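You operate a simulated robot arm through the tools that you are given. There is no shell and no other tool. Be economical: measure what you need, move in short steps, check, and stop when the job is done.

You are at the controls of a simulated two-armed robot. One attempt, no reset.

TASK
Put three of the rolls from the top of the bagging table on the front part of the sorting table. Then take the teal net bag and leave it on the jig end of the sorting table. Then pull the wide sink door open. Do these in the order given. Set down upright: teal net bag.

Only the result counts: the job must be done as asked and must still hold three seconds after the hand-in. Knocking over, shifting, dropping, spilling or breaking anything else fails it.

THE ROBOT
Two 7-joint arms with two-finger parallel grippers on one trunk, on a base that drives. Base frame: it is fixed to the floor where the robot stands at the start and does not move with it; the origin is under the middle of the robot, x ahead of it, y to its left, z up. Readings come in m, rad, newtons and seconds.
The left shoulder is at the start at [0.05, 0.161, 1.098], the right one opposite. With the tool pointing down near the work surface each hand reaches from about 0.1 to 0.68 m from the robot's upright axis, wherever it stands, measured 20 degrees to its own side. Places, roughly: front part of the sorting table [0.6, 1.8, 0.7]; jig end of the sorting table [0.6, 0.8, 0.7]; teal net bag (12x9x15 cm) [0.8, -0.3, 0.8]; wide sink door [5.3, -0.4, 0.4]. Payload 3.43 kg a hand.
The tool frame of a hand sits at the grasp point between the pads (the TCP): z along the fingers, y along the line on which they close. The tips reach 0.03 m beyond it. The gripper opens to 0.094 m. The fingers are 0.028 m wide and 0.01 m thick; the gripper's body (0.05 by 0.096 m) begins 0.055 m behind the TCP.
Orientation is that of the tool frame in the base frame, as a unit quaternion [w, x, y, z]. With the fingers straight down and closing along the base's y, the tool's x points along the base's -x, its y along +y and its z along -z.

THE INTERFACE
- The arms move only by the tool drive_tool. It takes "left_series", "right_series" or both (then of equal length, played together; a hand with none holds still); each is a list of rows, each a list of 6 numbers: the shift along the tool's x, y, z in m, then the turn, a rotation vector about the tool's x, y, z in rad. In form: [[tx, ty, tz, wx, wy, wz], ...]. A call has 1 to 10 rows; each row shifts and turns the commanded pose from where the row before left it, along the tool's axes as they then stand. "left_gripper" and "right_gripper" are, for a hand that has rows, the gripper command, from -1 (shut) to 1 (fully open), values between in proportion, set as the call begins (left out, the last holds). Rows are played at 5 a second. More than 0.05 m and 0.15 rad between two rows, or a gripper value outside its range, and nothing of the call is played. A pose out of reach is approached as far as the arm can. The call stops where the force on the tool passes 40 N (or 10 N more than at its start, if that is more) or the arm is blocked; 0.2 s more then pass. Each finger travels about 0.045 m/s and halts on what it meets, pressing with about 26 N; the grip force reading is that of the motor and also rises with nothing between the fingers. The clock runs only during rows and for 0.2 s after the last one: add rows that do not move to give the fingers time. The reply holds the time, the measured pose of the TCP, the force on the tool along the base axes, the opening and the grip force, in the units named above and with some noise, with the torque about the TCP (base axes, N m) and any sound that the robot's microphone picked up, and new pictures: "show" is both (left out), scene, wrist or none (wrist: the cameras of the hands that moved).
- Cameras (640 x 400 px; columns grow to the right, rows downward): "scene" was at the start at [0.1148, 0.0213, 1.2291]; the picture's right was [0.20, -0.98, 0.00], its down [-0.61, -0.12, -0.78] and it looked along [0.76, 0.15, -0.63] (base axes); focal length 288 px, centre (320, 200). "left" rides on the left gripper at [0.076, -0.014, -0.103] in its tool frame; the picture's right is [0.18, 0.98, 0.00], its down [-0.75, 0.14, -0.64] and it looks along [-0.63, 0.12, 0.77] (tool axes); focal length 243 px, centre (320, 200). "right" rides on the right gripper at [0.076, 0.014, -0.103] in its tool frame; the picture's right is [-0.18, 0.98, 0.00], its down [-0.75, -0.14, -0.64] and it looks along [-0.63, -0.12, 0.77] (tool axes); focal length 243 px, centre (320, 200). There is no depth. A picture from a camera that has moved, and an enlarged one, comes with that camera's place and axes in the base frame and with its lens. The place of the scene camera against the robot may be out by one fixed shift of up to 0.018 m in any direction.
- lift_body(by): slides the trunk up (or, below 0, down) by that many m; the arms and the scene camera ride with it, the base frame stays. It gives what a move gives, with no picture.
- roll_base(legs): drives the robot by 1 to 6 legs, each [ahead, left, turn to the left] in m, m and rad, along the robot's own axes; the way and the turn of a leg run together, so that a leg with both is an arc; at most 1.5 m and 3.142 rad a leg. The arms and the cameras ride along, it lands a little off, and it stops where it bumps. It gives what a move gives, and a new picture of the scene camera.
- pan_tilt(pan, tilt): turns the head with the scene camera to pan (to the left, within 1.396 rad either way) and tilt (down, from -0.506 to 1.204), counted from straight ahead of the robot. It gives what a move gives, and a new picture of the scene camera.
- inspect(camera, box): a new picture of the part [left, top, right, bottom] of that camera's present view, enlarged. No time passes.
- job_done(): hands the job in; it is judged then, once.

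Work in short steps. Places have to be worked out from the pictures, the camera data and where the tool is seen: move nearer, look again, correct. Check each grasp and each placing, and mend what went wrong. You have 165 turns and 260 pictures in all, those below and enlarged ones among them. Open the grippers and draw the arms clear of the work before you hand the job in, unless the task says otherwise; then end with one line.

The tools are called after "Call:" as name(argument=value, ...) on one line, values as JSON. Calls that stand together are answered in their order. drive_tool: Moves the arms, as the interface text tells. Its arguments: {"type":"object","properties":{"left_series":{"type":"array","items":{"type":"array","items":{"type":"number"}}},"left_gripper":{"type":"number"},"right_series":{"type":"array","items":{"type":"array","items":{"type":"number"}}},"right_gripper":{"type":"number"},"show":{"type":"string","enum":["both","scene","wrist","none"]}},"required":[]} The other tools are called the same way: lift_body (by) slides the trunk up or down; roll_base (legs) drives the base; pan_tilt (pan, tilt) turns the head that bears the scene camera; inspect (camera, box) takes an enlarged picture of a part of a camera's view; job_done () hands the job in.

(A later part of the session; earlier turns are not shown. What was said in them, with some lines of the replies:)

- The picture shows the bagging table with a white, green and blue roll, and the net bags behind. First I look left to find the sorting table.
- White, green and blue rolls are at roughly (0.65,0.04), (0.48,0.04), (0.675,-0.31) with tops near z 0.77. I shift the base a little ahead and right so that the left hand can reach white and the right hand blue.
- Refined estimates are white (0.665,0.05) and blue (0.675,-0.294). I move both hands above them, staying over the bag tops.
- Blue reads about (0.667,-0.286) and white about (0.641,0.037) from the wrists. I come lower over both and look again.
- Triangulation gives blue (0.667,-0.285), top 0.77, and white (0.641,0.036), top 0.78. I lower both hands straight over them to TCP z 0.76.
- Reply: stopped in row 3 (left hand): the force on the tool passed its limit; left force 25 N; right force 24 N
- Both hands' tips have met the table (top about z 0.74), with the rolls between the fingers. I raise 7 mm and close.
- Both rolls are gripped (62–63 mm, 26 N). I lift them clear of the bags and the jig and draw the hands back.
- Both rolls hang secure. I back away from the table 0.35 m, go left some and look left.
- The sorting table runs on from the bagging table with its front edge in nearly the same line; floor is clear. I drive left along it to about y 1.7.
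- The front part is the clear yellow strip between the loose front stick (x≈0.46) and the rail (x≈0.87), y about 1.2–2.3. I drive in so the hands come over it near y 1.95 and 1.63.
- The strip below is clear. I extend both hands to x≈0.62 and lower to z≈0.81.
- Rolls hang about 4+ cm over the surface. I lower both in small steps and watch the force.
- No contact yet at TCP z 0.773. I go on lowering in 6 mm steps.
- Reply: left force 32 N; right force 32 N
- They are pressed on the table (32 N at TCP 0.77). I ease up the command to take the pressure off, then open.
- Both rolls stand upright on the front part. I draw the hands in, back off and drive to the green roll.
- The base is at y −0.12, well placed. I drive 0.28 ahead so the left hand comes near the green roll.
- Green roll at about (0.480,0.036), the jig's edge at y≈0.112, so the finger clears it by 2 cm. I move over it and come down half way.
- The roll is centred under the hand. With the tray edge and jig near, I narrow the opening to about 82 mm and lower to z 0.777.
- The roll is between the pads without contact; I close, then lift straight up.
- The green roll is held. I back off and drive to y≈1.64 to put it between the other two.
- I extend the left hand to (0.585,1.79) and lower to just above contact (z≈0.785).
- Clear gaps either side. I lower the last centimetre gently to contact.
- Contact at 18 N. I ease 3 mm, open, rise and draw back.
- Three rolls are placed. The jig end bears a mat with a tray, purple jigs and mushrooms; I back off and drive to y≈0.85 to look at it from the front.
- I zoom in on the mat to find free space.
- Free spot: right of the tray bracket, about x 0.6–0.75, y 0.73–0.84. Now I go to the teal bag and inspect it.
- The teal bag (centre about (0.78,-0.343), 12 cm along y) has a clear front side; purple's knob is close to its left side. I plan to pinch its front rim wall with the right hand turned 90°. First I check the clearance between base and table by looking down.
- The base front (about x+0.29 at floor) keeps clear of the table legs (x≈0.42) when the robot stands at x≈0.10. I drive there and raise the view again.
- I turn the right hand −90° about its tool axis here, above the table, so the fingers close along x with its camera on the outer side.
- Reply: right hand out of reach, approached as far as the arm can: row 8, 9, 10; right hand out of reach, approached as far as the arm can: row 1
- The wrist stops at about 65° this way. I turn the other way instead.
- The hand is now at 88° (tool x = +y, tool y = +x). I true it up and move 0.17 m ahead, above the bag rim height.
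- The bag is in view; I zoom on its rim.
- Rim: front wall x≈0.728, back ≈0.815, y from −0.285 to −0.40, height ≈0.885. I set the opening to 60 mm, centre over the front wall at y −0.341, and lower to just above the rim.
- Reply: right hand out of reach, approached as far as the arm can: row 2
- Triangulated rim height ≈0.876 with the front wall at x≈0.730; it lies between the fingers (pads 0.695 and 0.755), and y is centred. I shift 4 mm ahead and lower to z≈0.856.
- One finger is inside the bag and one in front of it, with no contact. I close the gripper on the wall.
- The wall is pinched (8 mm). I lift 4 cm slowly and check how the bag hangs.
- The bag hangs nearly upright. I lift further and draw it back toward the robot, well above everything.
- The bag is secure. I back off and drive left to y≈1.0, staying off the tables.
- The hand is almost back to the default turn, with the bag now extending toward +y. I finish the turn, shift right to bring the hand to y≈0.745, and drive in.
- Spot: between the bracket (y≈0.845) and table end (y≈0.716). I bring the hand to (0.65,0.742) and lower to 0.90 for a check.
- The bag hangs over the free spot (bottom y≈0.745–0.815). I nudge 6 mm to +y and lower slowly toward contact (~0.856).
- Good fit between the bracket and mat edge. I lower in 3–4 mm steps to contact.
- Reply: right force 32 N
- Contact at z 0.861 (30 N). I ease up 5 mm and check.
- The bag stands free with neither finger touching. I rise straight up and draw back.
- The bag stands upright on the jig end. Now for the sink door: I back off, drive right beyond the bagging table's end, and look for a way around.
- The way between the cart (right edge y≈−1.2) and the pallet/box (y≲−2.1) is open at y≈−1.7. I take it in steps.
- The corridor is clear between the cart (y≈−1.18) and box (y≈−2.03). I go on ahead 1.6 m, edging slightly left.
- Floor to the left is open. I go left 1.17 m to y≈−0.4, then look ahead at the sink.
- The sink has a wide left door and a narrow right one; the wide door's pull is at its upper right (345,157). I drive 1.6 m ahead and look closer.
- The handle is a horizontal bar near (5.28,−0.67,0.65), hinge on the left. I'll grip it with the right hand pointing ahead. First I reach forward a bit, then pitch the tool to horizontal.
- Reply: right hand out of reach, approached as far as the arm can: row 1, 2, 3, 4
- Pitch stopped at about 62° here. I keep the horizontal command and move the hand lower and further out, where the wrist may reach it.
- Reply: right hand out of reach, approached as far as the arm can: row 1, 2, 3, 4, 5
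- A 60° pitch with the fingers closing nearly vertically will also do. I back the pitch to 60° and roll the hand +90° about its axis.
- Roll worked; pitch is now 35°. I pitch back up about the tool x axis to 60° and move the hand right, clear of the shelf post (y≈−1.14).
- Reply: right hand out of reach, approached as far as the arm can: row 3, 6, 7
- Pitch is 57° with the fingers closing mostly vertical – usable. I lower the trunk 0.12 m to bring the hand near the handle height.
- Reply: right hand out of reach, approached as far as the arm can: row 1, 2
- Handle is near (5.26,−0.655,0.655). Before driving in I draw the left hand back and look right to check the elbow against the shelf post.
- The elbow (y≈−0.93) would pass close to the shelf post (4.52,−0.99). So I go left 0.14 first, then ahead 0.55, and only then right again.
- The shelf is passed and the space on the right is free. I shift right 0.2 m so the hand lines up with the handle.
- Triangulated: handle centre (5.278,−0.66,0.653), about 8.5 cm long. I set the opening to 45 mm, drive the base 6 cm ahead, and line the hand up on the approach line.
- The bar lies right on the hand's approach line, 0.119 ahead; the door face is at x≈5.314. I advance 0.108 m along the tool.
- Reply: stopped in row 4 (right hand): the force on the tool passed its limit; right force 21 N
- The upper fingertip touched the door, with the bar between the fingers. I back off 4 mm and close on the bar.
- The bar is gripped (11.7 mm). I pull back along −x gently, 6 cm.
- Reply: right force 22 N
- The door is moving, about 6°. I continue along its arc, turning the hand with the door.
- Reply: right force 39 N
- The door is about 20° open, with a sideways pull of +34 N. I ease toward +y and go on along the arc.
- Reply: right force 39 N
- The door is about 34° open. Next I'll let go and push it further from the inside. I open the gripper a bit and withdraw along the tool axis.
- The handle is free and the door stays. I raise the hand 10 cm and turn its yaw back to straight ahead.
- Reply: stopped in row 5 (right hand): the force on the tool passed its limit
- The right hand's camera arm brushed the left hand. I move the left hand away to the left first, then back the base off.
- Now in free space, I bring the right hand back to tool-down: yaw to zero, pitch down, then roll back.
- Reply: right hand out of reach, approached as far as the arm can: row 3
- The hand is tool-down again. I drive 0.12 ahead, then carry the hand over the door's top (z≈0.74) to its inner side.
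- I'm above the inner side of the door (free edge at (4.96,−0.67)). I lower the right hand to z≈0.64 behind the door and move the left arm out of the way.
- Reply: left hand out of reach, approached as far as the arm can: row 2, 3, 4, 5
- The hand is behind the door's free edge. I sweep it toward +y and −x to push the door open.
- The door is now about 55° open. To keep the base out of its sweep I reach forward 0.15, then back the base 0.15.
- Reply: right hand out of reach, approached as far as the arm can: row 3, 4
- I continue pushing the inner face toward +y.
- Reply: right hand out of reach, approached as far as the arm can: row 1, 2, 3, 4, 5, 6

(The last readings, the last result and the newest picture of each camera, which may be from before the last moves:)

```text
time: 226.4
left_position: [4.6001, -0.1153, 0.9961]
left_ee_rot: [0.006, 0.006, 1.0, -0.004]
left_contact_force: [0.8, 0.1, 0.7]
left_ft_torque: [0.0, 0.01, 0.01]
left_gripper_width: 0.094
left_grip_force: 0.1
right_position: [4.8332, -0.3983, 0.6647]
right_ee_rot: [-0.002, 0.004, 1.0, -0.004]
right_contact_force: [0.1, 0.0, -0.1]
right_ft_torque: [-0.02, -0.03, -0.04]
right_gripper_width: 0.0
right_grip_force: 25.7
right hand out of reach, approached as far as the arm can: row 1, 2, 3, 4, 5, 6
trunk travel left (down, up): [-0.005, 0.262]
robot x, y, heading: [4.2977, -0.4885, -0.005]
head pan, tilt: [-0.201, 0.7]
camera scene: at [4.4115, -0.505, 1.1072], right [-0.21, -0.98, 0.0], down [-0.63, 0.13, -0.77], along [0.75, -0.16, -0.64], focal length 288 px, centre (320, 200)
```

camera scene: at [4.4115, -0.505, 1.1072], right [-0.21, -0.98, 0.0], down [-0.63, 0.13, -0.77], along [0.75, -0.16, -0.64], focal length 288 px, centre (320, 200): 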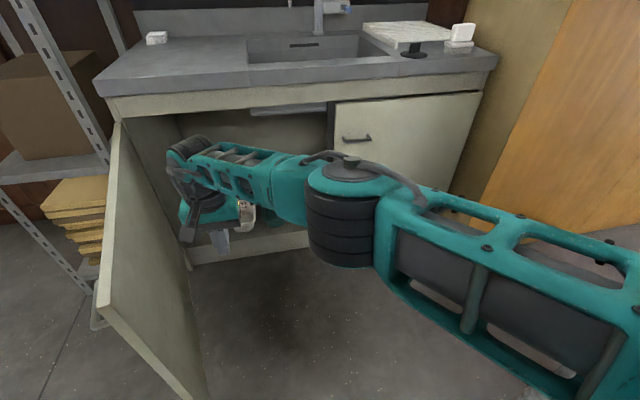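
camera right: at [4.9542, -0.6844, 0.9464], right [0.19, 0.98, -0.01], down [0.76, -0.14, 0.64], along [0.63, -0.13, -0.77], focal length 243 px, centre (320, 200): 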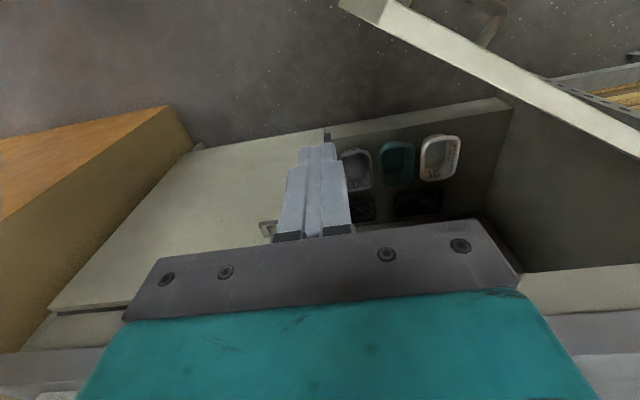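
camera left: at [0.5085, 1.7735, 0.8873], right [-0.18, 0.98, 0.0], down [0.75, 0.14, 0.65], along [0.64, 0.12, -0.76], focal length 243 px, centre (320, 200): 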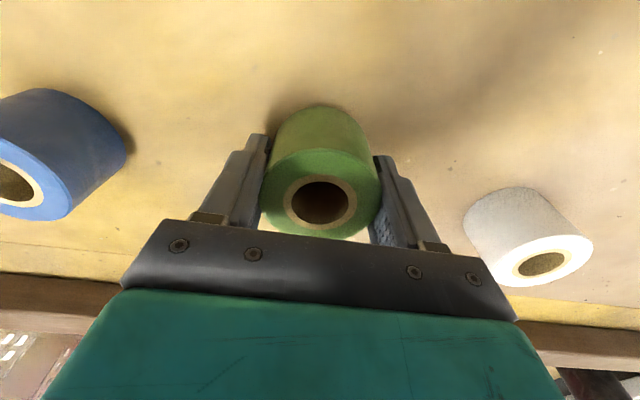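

The door stands at about 75°. I shift the base left 0.13 to get the hand nearer its face for a last push.

Call:
roll_base(legs=[[0, 0.13, 0]])

Call:
drive_tool(right_series=[[0, 0.02, 0, 0, 0, 0], [0, 0.02, 0, 0, 0, 0], [0, 0.02, 0, 0, 0, 0], [0, 0.02, 0, 0, 0, 0], [0, 0, 0, 0, 0, 0]], show="scene")

```text
time: 227.7
left_position: [4.6007, 0.0126, 0.9954]
left_ee_rot: [0.007, 0.007, 1.0, -0.004]
left_contact_force: [0.6, -0.8, 0.0]
left_ft_torque: [-0.02, -0.02, -0.02]
left_gripper_width: 0.0941
left_grip_force: 0.2
right_position: [4.8336, -0.2706, 0.6653]
right_ee_rot: [-0.002, 0.004, 1.0, -0.004]
right_contact_force: [-0.3, 0.4, 0.2]
right_ft_torque: [-0.03, 0.02, -0.01]
right_gripper_width: 0.0
right_grip_force: 25.8
trunk travel left (down, up): [-0.005, 0.262]
robot x, y, heading: [4.2983, -0.364, -0.01]
head pan, tilt: [-0.201, 0.7]
camera scene: at [4.4123, -0.3775, 1.1072], right [-0.21, -0.98, 0.0], down [-0.63, 0.13, -0.76], along [0.75, -0.16, -0.64], focal length 288 px, centre (320, 200)
```

scene: 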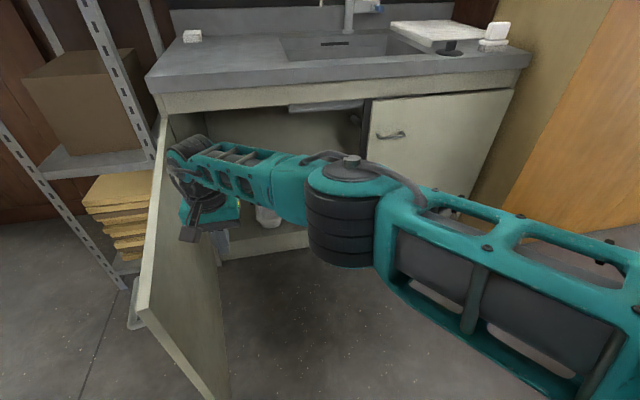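

```text
time: 228.9
left_position: [4.6, 0.0118, 0.9969]
left_ee_rot: [0.007, 0.006, 1.0, -0.004]
left_contact_force: [-0.1, 0.4, 0.2]
left_ft_torque: [-0.01, -0.01, 0.0]
left_gripper_width: 0.094
left_grip_force: 0.1
right_position: [4.831, -0.2666, 0.6674]
right_ee_rot: [-0.002, 0.004, 1.0, -0.004]
right_contact_force: [-0.7, -0.3, 0.0]
right_ft_torque: [-0.01, 0.01, -0.01]
right_gripper_width: 0.0001
right_grip_force: 25.5
right hand out of reach, approached as far as the arm can: row 1, 2, 3, 4
trunk travel left (down, up): [-0.005, 0.262]
robot x, y, heading: [4.2938, -0.3647, -0.008]
head pan, tilt: [-0.201, 0.7]
camera scene: at [4.4123, -0.3776, 1.1072], right [-0.21, -0.98, 0.0], down [-0.63, 0.13, -0.76], along [0.75, -0.16, -0.64], focal length 288 px, centre (320, 200)
```

scene: 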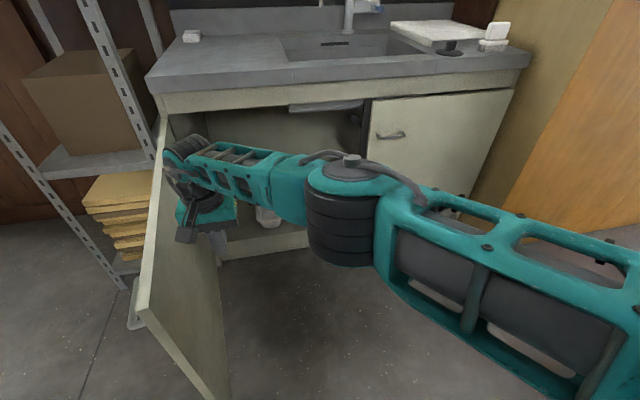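

The door is at about 80°. One more small push with the base (0.1 left), then I'll withdraw to the right.

Call:
roll_base(legs=[[0, 0.1, 0.008]])

Call:
roll_base(legs=[[0, -0.22, 0]])

```text
time: 230.0
left_position: [4.5973, 0.1135, 0.9955]
left_ee_rot: [0.006, 0.003, 1.0, -0.005]
left_contact_force: [-0.1, -0.6, -0.6]
left_ft_torque: [-0.01, 0.01, 0.0]
left_gripper_width: 0.0942
left_grip_force: 0.1
right_position: [4.8302, -0.1639, 0.6664]
right_ee_rot: [-0.002, 0.0, 1.0, -0.004]
right_contact_force: [0.3, 0.5, 0.2]
right_ft_torque: [0.01, 0.01, 0.01]
right_gripper_width: 0.0
right_grip_force: 25.9
trunk travel left (down, up): [-0.005, 0.262]
robot x, y, heading: [4.2982, -0.2639, -0.004]
head pan, tilt: [-0.201, 0.7]
camera scene: at [4.4128, -0.2771, 1.1072], right [-0.2, -0.98, 0.0], down [-0.63, 0.13, -0.76], along [0.75, -0.15, -0.64], focal length 288 px, centre (320, 200)
```

scene: 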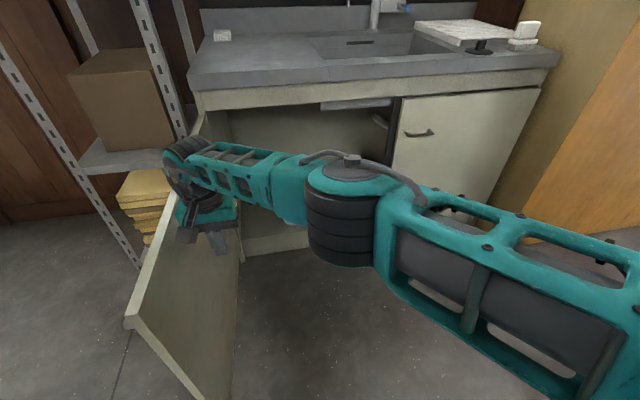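

```text
time: 231.7
left_position: [4.5974, -0.1016, 0.9963]
left_ee_rot: [0.007, 0.0, 1.0, -0.005]
left_contact_force: [0.2, -0.2, -0.2]
left_ft_torque: [-0.01, -0.01, -0.01]
left_gripper_width: 0.0942
left_grip_force: 0.1
right_position: [4.8314, -0.3766, 0.6672]
right_ee_rot: [-0.001, -0.002, 1.0, -0.003]
right_contact_force: [0.1, -0.2, 0.9]
right_ft_torque: [0.03, 0.01, 0.03]
right_gripper_width: 0.0
right_grip_force: 26.4
trunk travel left (down, up): [-0.005, 0.262]
robot x, y, heading: [4.3029, -0.478, 0.006]
head pan, tilt: [-0.201, 0.7]
camera scene: at [4.4135, -0.4928, 1.1072], right [-0.19, -0.98, 0.0], down [-0.63, 0.13, -0.76], along [0.75, -0.15, -0.64], focal length 288 px, centre (320, 200)
```

scene: 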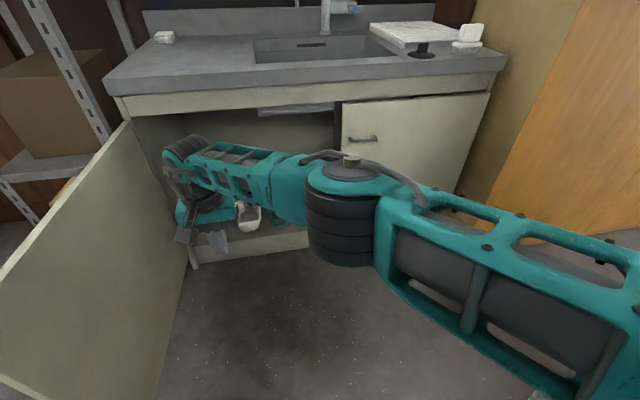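

The door is open to about 90° and stays. I raise and draw in the right hand, open it, and back the base away from the door.

Call:
drive_tool(right_series=[[0.03, -0.02, -0.03, 0, 0, 0], [0.03, -0.03, -0.03, 0, 0, 0], [0.03, -0.03, -0.03, 0, 0, 0], [0.03, -0.03, -0.03, 0, 0, 0], [0.02, -0.03, -0.03, 0, 0, 0], [0, -0.03, -0.03, 0, 0, 0]], right_gripper=1, show="none")

Call:
roll_base(legs=[[-0.4, 0.08, 0]])

Call:
pan_tilt(pan=0.1, tilt=0.5)

```text
refused: row 2 steps farther than a row can; nothing moved
```

```text
time: 234.2
left_position: [4.194, -0.0233, 0.996]
left_ee_rot: [0.005, 0.003, 1.0, -0.004]
left_contact_force: [-0.2, 0.0, -0.5]
left_ft_torque: [0.01, 0.01, 0.02]
left_gripper_width: 0.0939
left_grip_force: 0.0
right_position: [4.4266, -0.2999, 0.6675]
right_ee_rot: [-0.001, -0.001, 1.0, -0.003]
right_contact_force: [-0.4, 0.2, -0.1]
right_ft_torque: [-0.01, -0.02, -0.03]
right_gripper_width: 0.0001
right_grip_force: 25.7
trunk travel left (down, up): [-0.005, 0.262]
robot x, y, heading: [3.8944, -0.401, 0.003]
head pan, tilt: [-0.201, 0.7]
camera scene: at [4.0083, -0.4149, 1.1072], right [-0.2, -0.98, 0.0], down [-0.63, 0.13, -0.77], along [0.75, -0.15, -0.64], focal length 288 px, centre (320, 200)
```

scene: 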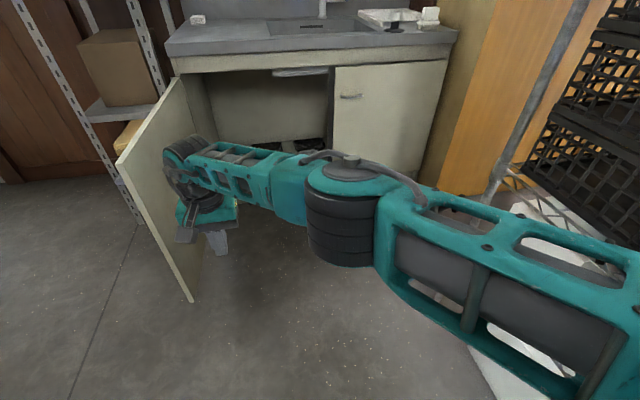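

```text
time: 235.0
left_position: [4.1932, -0.0233, 0.9953]
left_ee_rot: [0.007, 0.002, 1.0, -0.004]
left_contact_force: [-0.8, 0.1, -0.1]
left_ft_torque: [0.0, -0.01, 0.0]
left_gripper_width: 0.0939
left_grip_force: 0.0
right_position: [4.426, -0.3003, 0.6678]
right_ee_rot: [-0.002, -0.001, 1.0, -0.003]
right_contact_force: [-0.2, -0.7, -0.1]
right_ft_torque: [0.03, 0.0, -0.02]
right_gripper_width: 0.0001
right_grip_force: 25.9
trunk travel left (down, up): [-0.005, 0.262]
robot x, y, heading: [3.8956, -0.4016, -0.004]
head pan, tilt: [0.099, 0.499]
camera scene: at [4.0156, -0.389, 1.1248], right [0.1, -0.99, 0.0], down [-0.48, -0.05, -0.88], along [0.87, 0.09, -0.48], focal length 288 px, centre (320, 200)
```

scene: 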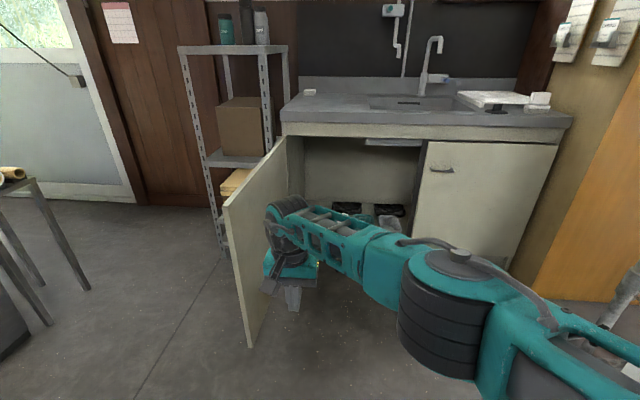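

The door stays open at about 90° and both hands are clear of it. I open the right gripper in place and take a last look.

Call:
drive_tool(right_series=[[0, 0, -0.02, 0, 0, 0], [0, 0, -0.02, 0, 0, 0], [0, 0, 0, 0, 0, 0], [0, 0, 0, 0, 0, 0], [0, 0, 0, 0, 0, 0], [0, 0, 0, 0, 0, 0]], right_gripper=1, show="scene")

```text
time: 236.4
left_position: [4.1936, -0.023, 0.996]
left_ee_rot: [0.007, 0.001, 1.0, -0.005]
left_contact_force: [0.2, 0.0, 0.3]
left_ft_torque: [-0.03, -0.01, 0.0]
left_gripper_width: 0.0938
left_grip_force: 0.0
right_position: [4.4262, -0.3022, 0.7062]
right_ee_rot: [-0.002, -0.001, 1.0, -0.004]
right_contact_force: [0.1, -0.7, 0.2]
right_ft_torque: [0.01, 0.0, -0.02]
right_gripper_width: 0.0943
right_grip_force: 0.1
trunk travel left (down, up): [-0.005, 0.262]
robot x, y, heading: [3.8896, -0.4071, 0.001]
head pan, tilt: [0.099, 0.499]
camera scene: at [4.0156, -0.3889, 1.1249], right [0.1, -0.99, 0.0], down [-0.48, -0.05, -0.88], along [0.87, 0.09, -0.48], focal length 288 px, centre (320, 200)
```

scene: 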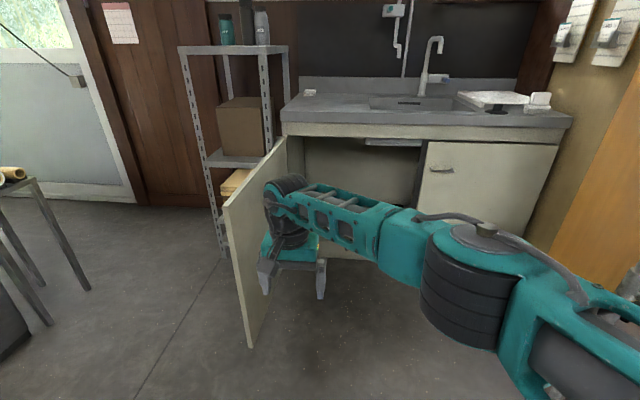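

The door holds open, both grippers are open, and the hand is 0.2 m short of the door's edge. I hand the job in.

Call:
job_done()

```text
The job is handed in.
```

All three parts are done, in the order given: the white, green and blue rolls stand on the front part of the sorting table, the teal net bag stands upright on its jig end, and the wide sink door is open about 90°.
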